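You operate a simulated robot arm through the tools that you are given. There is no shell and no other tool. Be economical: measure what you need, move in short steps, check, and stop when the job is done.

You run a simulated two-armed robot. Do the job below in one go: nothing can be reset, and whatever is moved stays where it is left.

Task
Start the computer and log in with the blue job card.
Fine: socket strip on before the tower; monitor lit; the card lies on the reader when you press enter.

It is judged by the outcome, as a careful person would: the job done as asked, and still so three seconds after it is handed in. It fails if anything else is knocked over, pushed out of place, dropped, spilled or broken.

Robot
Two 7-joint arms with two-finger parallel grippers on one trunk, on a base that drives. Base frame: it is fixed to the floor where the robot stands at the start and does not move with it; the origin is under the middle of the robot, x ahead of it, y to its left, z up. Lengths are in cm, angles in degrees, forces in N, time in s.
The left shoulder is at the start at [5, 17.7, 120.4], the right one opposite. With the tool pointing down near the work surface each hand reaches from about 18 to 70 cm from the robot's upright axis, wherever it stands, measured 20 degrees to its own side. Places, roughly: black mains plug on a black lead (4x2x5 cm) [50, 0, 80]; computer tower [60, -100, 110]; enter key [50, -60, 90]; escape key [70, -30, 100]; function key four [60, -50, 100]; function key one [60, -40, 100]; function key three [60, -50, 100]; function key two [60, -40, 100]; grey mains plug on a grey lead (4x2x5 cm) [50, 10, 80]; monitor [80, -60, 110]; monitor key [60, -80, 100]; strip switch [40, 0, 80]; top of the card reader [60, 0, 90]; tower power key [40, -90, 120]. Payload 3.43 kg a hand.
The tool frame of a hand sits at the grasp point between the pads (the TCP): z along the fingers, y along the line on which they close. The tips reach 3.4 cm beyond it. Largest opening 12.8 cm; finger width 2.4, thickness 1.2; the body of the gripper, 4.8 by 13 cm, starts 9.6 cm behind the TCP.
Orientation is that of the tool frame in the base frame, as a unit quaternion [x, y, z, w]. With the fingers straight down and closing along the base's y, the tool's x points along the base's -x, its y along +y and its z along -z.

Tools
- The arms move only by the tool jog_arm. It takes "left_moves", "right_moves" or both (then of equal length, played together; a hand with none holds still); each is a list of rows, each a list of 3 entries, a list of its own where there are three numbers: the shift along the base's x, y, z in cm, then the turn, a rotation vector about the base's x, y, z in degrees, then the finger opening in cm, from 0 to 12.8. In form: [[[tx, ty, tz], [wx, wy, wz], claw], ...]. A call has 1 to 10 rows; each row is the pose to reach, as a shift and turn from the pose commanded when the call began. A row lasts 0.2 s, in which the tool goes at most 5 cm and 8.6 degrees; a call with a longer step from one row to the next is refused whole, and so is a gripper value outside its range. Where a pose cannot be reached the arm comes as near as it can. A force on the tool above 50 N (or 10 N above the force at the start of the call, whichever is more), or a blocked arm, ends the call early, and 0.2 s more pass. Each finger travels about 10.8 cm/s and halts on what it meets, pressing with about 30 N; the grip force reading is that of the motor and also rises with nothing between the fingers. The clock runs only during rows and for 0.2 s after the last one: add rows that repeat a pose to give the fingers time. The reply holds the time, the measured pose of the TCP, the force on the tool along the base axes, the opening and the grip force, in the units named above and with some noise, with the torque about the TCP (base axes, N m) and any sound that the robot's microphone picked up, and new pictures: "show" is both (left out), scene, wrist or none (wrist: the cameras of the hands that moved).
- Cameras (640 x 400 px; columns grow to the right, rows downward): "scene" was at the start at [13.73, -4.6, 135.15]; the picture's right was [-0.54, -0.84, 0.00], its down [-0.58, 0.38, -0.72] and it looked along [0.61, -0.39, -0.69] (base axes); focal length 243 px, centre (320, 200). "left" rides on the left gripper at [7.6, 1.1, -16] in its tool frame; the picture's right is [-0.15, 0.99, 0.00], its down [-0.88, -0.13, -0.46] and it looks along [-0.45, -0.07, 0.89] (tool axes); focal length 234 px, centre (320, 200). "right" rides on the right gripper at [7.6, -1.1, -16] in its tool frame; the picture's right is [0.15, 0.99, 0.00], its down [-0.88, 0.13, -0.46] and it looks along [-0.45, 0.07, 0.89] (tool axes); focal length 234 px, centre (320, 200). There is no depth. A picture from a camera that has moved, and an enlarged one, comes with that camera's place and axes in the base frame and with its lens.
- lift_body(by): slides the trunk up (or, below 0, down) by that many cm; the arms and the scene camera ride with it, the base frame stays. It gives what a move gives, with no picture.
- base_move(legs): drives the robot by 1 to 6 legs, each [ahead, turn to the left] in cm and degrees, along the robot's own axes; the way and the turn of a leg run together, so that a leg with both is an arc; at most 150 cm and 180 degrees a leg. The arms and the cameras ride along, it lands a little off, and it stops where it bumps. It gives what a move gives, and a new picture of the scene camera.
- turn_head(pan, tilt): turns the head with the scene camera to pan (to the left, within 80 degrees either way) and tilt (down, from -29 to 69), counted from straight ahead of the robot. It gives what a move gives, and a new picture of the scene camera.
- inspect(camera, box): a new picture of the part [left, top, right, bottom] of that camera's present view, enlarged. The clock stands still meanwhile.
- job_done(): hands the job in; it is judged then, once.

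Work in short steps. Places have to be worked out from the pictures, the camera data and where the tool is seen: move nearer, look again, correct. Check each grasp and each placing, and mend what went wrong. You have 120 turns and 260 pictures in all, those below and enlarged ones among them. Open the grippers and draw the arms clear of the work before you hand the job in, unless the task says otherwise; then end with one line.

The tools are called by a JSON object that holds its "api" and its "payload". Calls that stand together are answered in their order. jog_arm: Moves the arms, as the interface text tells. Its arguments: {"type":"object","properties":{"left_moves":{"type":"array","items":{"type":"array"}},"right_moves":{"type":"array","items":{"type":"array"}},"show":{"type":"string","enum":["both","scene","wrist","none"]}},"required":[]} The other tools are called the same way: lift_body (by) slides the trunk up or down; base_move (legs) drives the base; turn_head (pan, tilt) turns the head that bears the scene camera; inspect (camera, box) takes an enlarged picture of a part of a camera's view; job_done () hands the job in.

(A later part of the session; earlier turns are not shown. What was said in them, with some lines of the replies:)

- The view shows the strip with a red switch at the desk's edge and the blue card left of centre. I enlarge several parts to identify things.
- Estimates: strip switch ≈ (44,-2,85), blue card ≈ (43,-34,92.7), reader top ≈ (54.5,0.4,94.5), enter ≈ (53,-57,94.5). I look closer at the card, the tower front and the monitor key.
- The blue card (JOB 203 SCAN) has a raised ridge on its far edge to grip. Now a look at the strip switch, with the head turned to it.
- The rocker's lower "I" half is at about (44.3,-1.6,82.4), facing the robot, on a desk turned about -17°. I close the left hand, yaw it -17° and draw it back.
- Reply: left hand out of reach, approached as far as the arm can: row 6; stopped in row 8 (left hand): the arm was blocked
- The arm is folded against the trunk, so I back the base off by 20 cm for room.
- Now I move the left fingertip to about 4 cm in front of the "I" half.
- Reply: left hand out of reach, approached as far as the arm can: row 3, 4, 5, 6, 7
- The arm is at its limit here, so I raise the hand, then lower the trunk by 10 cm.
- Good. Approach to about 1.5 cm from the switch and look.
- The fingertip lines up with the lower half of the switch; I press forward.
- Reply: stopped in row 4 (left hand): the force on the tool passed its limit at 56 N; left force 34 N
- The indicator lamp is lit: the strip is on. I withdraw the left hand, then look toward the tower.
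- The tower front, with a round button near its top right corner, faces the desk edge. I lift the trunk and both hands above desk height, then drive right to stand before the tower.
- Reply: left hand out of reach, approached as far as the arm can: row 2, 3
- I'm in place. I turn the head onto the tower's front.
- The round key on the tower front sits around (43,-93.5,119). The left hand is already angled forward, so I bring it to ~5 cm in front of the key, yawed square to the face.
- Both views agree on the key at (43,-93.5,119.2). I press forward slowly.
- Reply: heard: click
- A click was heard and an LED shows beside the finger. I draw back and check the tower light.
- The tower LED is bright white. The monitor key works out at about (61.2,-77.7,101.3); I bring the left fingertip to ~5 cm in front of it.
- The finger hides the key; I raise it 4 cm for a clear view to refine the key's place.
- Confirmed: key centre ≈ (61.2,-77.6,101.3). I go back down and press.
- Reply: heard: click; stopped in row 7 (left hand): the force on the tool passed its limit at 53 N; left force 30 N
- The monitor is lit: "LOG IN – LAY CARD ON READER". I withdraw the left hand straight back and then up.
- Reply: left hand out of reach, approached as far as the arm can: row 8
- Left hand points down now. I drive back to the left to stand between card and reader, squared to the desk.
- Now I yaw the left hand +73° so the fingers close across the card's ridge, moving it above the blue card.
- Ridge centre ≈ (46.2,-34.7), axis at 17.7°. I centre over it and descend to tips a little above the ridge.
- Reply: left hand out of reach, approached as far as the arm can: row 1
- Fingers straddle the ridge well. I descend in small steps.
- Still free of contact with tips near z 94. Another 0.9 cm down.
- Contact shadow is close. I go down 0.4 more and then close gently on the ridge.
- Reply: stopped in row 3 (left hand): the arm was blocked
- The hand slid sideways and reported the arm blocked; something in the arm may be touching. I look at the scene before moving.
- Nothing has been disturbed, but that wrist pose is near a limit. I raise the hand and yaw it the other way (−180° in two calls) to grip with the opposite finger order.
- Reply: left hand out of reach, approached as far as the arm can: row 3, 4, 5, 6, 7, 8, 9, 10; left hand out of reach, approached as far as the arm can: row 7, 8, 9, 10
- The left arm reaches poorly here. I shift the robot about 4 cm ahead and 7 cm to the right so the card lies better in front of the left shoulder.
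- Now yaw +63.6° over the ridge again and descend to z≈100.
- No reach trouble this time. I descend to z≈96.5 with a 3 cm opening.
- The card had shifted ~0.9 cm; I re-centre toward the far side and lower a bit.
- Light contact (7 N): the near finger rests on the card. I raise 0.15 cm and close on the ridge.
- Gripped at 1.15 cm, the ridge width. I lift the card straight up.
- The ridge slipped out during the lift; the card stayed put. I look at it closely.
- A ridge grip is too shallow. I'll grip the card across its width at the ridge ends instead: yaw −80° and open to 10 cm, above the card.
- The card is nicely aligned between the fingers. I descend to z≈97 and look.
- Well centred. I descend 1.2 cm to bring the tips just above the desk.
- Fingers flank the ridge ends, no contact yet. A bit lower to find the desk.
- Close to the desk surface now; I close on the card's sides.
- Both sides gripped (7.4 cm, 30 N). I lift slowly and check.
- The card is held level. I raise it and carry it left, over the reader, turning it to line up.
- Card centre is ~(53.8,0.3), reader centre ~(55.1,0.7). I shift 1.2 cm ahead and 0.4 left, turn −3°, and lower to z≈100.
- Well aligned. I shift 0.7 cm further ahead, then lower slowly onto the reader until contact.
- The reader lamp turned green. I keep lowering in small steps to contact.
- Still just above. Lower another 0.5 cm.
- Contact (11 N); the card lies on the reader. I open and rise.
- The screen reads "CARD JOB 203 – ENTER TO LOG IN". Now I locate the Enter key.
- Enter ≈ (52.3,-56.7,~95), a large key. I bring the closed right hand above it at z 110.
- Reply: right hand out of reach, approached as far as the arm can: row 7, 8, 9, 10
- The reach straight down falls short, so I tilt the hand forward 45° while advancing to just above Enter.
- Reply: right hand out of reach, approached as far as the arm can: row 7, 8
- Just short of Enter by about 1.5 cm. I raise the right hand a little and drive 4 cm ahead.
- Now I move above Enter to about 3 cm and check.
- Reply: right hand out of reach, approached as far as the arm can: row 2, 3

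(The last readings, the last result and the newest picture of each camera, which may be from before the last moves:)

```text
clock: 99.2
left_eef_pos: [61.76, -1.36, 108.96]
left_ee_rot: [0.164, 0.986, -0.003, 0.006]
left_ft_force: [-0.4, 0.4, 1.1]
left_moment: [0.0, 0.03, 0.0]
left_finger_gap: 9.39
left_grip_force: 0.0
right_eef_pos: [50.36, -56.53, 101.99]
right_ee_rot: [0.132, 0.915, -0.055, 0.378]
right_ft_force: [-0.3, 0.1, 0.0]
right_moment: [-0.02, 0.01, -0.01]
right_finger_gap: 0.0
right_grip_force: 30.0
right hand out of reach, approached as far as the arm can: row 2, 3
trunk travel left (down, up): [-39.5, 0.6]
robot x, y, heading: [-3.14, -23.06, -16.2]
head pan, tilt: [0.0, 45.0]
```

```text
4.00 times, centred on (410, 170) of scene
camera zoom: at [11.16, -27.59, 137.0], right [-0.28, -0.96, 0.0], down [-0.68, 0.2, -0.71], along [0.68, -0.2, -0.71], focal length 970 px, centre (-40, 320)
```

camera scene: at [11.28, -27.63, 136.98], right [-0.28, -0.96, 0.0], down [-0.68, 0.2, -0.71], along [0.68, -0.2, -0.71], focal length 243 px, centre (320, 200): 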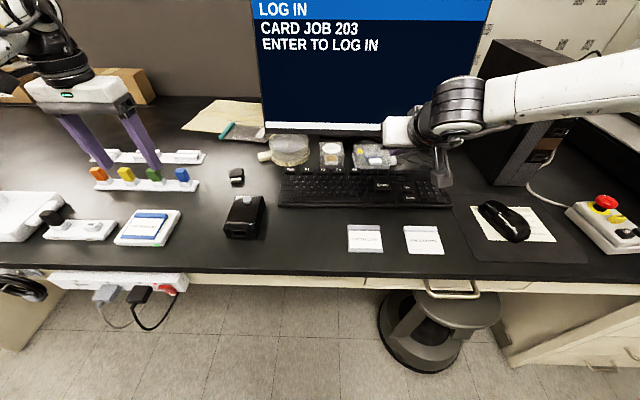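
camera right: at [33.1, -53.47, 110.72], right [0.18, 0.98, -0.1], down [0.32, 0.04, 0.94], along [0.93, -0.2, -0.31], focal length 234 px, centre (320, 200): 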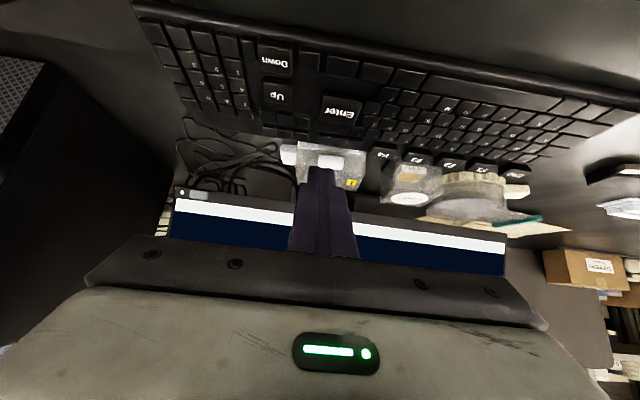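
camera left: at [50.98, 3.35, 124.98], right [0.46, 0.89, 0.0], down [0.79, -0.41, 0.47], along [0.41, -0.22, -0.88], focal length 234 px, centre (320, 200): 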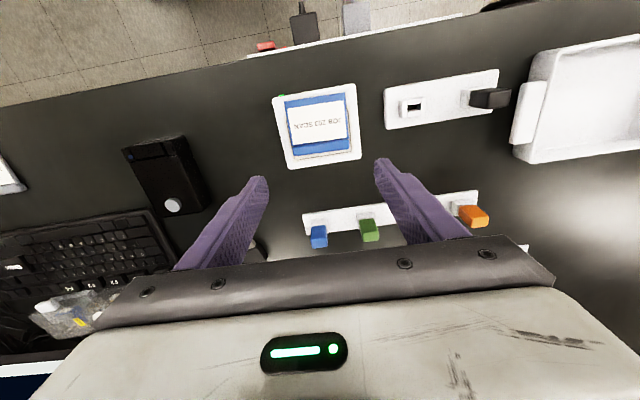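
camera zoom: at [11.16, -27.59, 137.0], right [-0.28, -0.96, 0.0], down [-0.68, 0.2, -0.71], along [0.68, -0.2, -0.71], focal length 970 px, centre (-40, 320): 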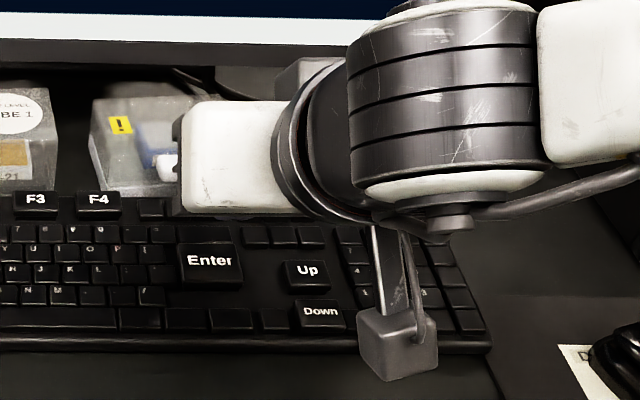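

The right arm is at its limit, so I will lower the trunk instead. First I raise the left hand clear and draw it back.

{"api": "jog_arm", "payload": {"left_moves": [[[-2, 0, 4], [0, 0, 0], 9.4], [[-5, 0, 7], [0, 0, 0], 9.4], [[-9, 0, 9], [0, 0, 0], 9.4], [[-13, 0, 10], [0, 0, 0], 9.4], [[-16, 0, 10], [0, 0, 0], 9.4]], "show": "none"}}

{"api": "lift_body", "payload": {"by": -2.5}}

{"api": "inspect", "payload": {"camera": "right", "box": [200, 60, 440, 220]}}

{"api": "inspect", "payload": {"camera": "scene", "box": [280, 80, 480, 220]}}

```text
clock: 100.4
left_eef_pos: [45.55, -1.41, 119.15]
left_ee_rot: [0.165, 0.986, -0.003, 0.005]
left_ft_force: [-0.6, -0.1, 1.1]
left_moment: [-0.02, -0.06, 0.02]
left_finger_gap: 9.36
left_grip_force: 0.1
right_eef_pos: [50.27, -56.43, 101.99]
right_ee_rot: [0.132, 0.914, -0.056, 0.379]
right_ft_force: [1.4, -0.7, 0.1]
right_moment: [0.0, 0.0, 0.01]
right_finger_gap: 0.0
right_grip_force: 29.7
trunk travel left (down, up): [-39.5, 0.6]
robot x, y, heading: [-3.32, -23.03, -16.5]
head pan, tilt: [0.0, 45.0]
```

```text
clock: 101.1
left_eef_pos: [45.59, -1.41, 116.49]
left_ee_rot: [0.165, 0.986, -0.003, 0.004]
left_ft_force: [-0.7, 0.4, 0.4]
left_moment: [0.0, -0.04, -0.03]
left_finger_gap: 9.4
left_grip_force: 0.1
right_eef_pos: [50.17, -56.45, 99.42]
right_ee_rot: [0.131, 0.915, -0.055, 0.378]
right_ft_force: [-0.9, 0.6, -0.1]
right_moment: [0.0, -0.03, 0.01]
right_finger_gap: 0.0
right_grip_force: 30.2
trunk travel left (down, up): [-37.0, 3.1]
robot x, y, heading: [-3.18, -23.23, -16.5]
head pan, tilt: [0.0, 45.0]
```

```text
2.50 times, centred on (320, 140) of right
camera zoom: at [33.96, -52.86, 105.48], right [0.18, 0.98, -0.1], down [0.32, 0.04, 0.94], along [0.93, -0.2, -0.31], focal length 585 px, centre (320, 350)
```

zoom: 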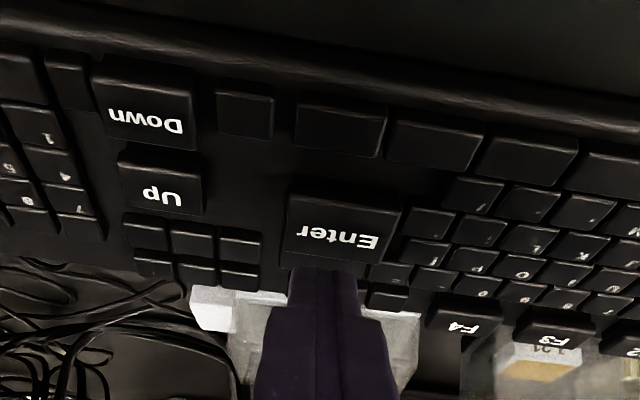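

```text
2.86 times, centred on (380, 150) of scene
camera zoom: at [11.12, -27.59, 134.5], right [-0.28, -0.96, 0.0], down [-0.68, 0.2, -0.71], along [0.68, -0.2, -0.71], focal length 693 px, centre (149, 343)
```

zoom: 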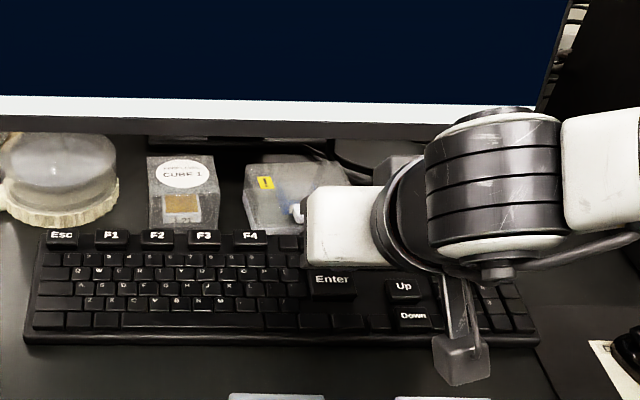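

The fingertip is over the back part of Enter. I shift 0.5 cm back and 0.7 cm left and press down slowly.

{"api": "jog_arm", "payload": {"right_moves": [[[-0.5, 0.7, 0], [0, 0, 0], 0], [[-0.5, 0.7, -0.5], [0, 0, 0], 0], [[-0.5, 0.7, -0.9], [0, 0, 0], 0], [[-0.5, 0.7, -1.2], [0, 0, 0], 0], [[-0.5, 0.7, -1.5], [0, 0, 0], 0]], "show": "scene"}}

{"api": "inspect", "payload": {"camera": "right", "box": [200, 60, 440, 220]}}

```text
clock: 102.3
left_eef_pos: [45.69, -1.49, 116.59]
left_ee_rot: [0.165, 0.986, -0.003, 0.006]
left_ft_force: [-0.2, -0.6, -0.6]
left_moment: [0.01, 0.02, 0.0]
left_finger_gap: 9.42
left_grip_force: 0.1
right_eef_pos: [49.29, -56.24, 98.3]
right_ee_rot: [0.131, 0.915, -0.054, 0.379]
right_ft_force: [0.1, -0.4, 0.2]
right_moment: [-0.04, 0.0, 0.0]
right_finger_gap: 0.0
right_grip_force: 30.3
right hand out of reach, approached as far as the arm can: row 3, 4, 5
trunk travel left (down, up): [-37.0, 3.1]
robot x, y, heading: [-3.07, -23.42, -16.4]
head pan, tilt: [0.0, 45.0]
camera scene: at [11.14, -27.6, 134.5], right [-0.28, -0.96, 0.0], down [-0.68, 0.2, -0.71], along [0.68, -0.2, -0.71], focal length 243 px, centre (320, 200)
```

scene: 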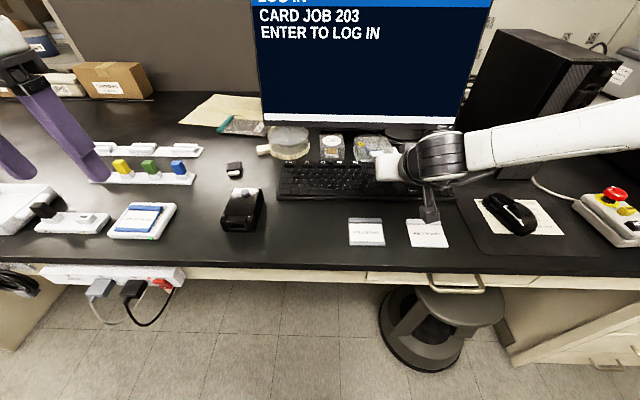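

```text
2.50 times, centred on (320, 140) of right
camera zoom: at [33.01, -52.67, 104.34], right [0.18, 0.98, -0.1], down [0.32, 0.04, 0.94], along [0.93, -0.2, -0.31], focal length 585 px, centre (320, 350)
```

zoom: 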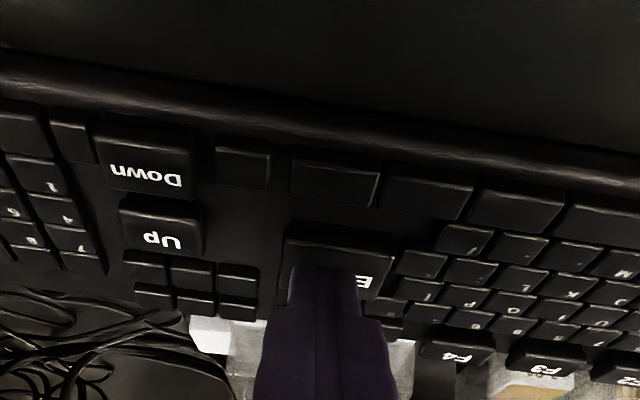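

The tip is right above Enter. Before lowering further I check the wrist's hanging block over the white card.

{"api": "inspect", "payload": {"camera": "scene", "box": [370, 150, 490, 250]}}

{"api": "inspect", "payload": {"camera": "left", "box": [0, 0, 320, 300]}}

```text
4.00 times, centred on (430, 200) of scene
camera zoom: at [11.14, -27.6, 134.5], right [-0.28, -0.96, 0.0], down [-0.68, 0.2, -0.71], along [0.68, -0.2, -0.71], focal length 970 px, centre (-120, 200)
```

zoom: 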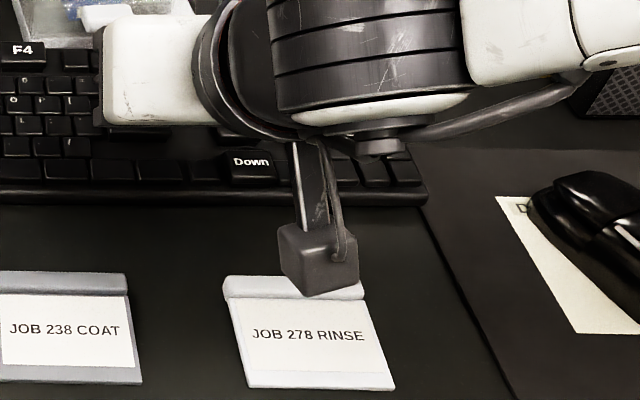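

```text
1.33 times, centred on (160, 150) of left
camera zoom: at [38.76, 2.14, 132.5], right [0.46, 0.89, 0.0], down [0.79, -0.41, 0.47], along [0.41, -0.22, -0.88], focal length 312 px, centre (533, 267)
```

zoom: 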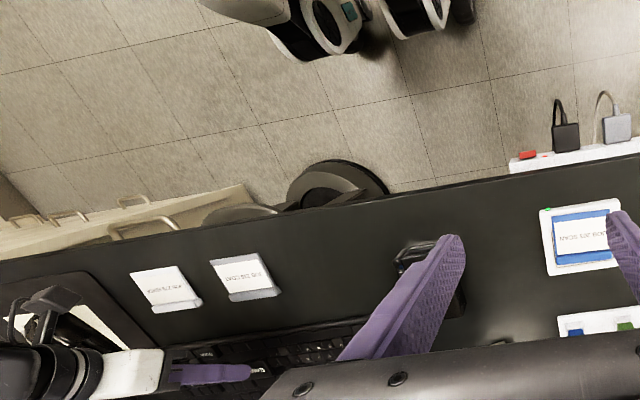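

That block is the wrist camera at z≈104, well clear. I lower the trunk 1 cm to press Enter.

{"api": "lift_body", "payload": {"by": -0.8}}

{"api": "inspect", "payload": {"camera": "scene", "box": [240, 0, 480, 220]}}

```text
clock: 102.9
left_eef_pos: [45.62, -1.53, 115.84]
left_ee_rot: [0.164, 0.986, -0.003, 0.005]
left_ft_force: [-0.5, 0.4, -0.5]
left_moment: [0.0, -0.01, -0.01]
left_finger_gap: 9.42
left_grip_force: 0.1
right_eef_pos: [49.34, -56.29, 97.64]
right_ee_rot: [0.133, 0.914, -0.055, 0.379]
right_ft_force: [-1.2, -0.5, 1.8]
right_moment: [-0.02, -0.01, -0.01]
right_finger_gap: 0.0
right_grip_force: 29.9
trunk travel left (down, up): [-36.2, 3.9]
robot x, y, heading: [-2.89, -23.18, -16.5]
head pan, tilt: [0.0, 45.0]
heard: click
```

```text
1.82 times, centred on (360, 110) of scene
camera zoom: at [11.12, -27.59, 133.7], right [-0.28, -0.96, 0.0], down [-0.68, 0.2, -0.71], along [0.68, -0.2, -0.71], focal length 441 px, centre (247, 364)
```

zoom: 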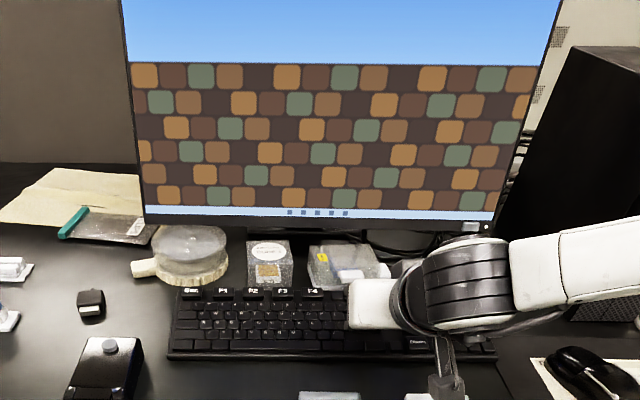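

Click, and the desktop appears: logged in. I raise the trunk to release the key, then draw the arms back and open the grippers.

{"api": "lift_body", "payload": {"by": 3.5}}

{"api": "jog_arm", "payload": {"right_moves": [[[-2, 0.5, 3.5], [0, 0, 0], 0], [[-5, 1, 6], [0, 0, 0], 0], [[-9, 0, 8], [0, 0, 0], 0], [[-13, -2, 8], [0, 0, 0], 0], [[-17, -4, 8], [0, 0, 0], 2], [[-20, -6, 8], [0, 0, 0], 5], [[-20, -6, 8], [0, 0, 0], 8], [[-20, -6, 8], [0, 0, 0], 10]], "left_moves": [[[-2, 0, 0], [0, 0, 0], 10], [[-5, 0, 0], [0, 0, 0], 10], [[-8, 0, 0], [0, 0, 0], 10], [[-10, 0, 0], [0, 0, 0], 10], [[-12, 0, 0], [0, 0, 0], 10], [[-12, 0, 0], [0, 0, 0], 10], [[-12, 0, 0], [0, 0, 0], 10], [[-12, 0, 0], [0, 0, 0], 10]], "show": "none"}}

{"api": "base_move", "payload": {"legs": [[-20, 0]]}}

```text
clock: 103.7
left_eef_pos: [45.64, -1.53, 119.29]
left_ee_rot: [0.164, 0.986, -0.003, 0.005]
left_ft_force: [0.5, 0.8, 0.0]
left_moment: [0.0, 0.02, -0.05]
left_finger_gap: 9.4
left_grip_force: 0.0
right_eef_pos: [49.35, -56.26, 101.15]
right_ee_rot: [0.132, 0.914, -0.055, 0.379]
right_ft_force: [-0.7, -0.1, -0.1]
right_moment: [-0.02, 0.0, -0.02]
right_finger_gap: 0.01
right_grip_force: 29.3
trunk travel left (down, up): [-39.7, 0.4]
robot x, y, heading: [-2.87, -22.93, -16.3]
head pan, tilt: [0.0, 45.0]
```

```text
clock: 105.5
left_eef_pos: [33.56, -1.51, 119.28]
left_ee_rot: [0.164, 0.986, -0.003, 0.006]
left_ft_force: [0.2, -0.5, -0.5]
left_moment: [0.01, 0.04, -0.01]
left_finger_gap: 10.01
left_grip_force: 0.1
right_eef_pos: [30.7, -62.88, 109.3]
right_ee_rot: [0.131, 0.915, -0.054, 0.378]
right_ft_force: [1.4, 0.0, -0.3]
right_moment: [0.02, 0.0, 0.02]
right_finger_gap: 9.98
right_grip_force: 0.1
right hand out of reach, approached as far as the arm can: row 6, 7, 8
trunk travel left (down, up): [-39.7, 0.4]
robot x, y, heading: [-3.14, -23.04, -16.4]
head pan, tilt: [0.0, 45.0]
```

```text
clock: 107.0
left_eef_pos: [14.58, 4.2, 119.34]
left_ee_rot: [0.165, 0.986, -0.003, 0.005]
left_ft_force: [-0.7, -0.3, -0.1]
left_moment: [-0.07, -0.05, 0.01]
left_finger_gap: 9.97
left_grip_force: 0.0
right_eef_pos: [11.55, -57.26, 109.38]
right_ee_rot: [0.132, 0.914, -0.055, 0.379]
right_ft_force: [-0.7, 0.5, 0.8]
right_moment: [0.02, -0.02, 0.0]
right_finger_gap: 9.96
right_grip_force: 0.2
trunk travel left (down, up): [-39.7, 0.4]
robot x, y, heading: [-22.11, -17.22, -16.6]
head pan, tilt: [0.0, 45.0]
camera scene: at [-7.96, -21.96, 137.21], right [-0.28, -0.96, 0.0], down [-0.68, 0.2, -0.71], along [0.68, -0.2, -0.71], focal length 243 px, centre (320, 200)
```

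scene: 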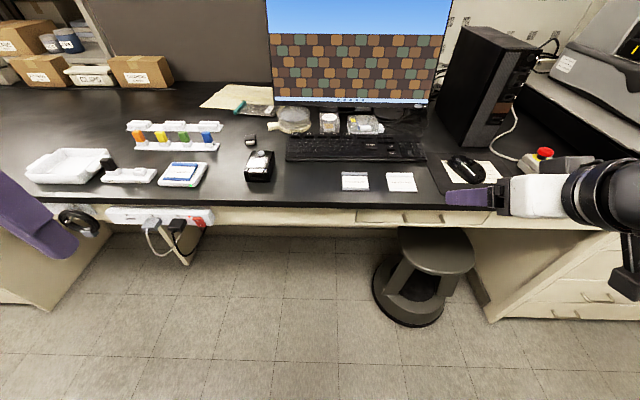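

The desktop stays up, the card lies on the reader, nothing else has moved and both arms are clear with grippers open. I hand the job in.

{"api": "job_done", "payload": {}}

```text
The job is handed in.
```

The computer is on and logged in with the blue job card (JOB 203 SCAN). I switched the socket strip on before the tower, the monitor is lit, and the card was on the reader when I pressed Enter.
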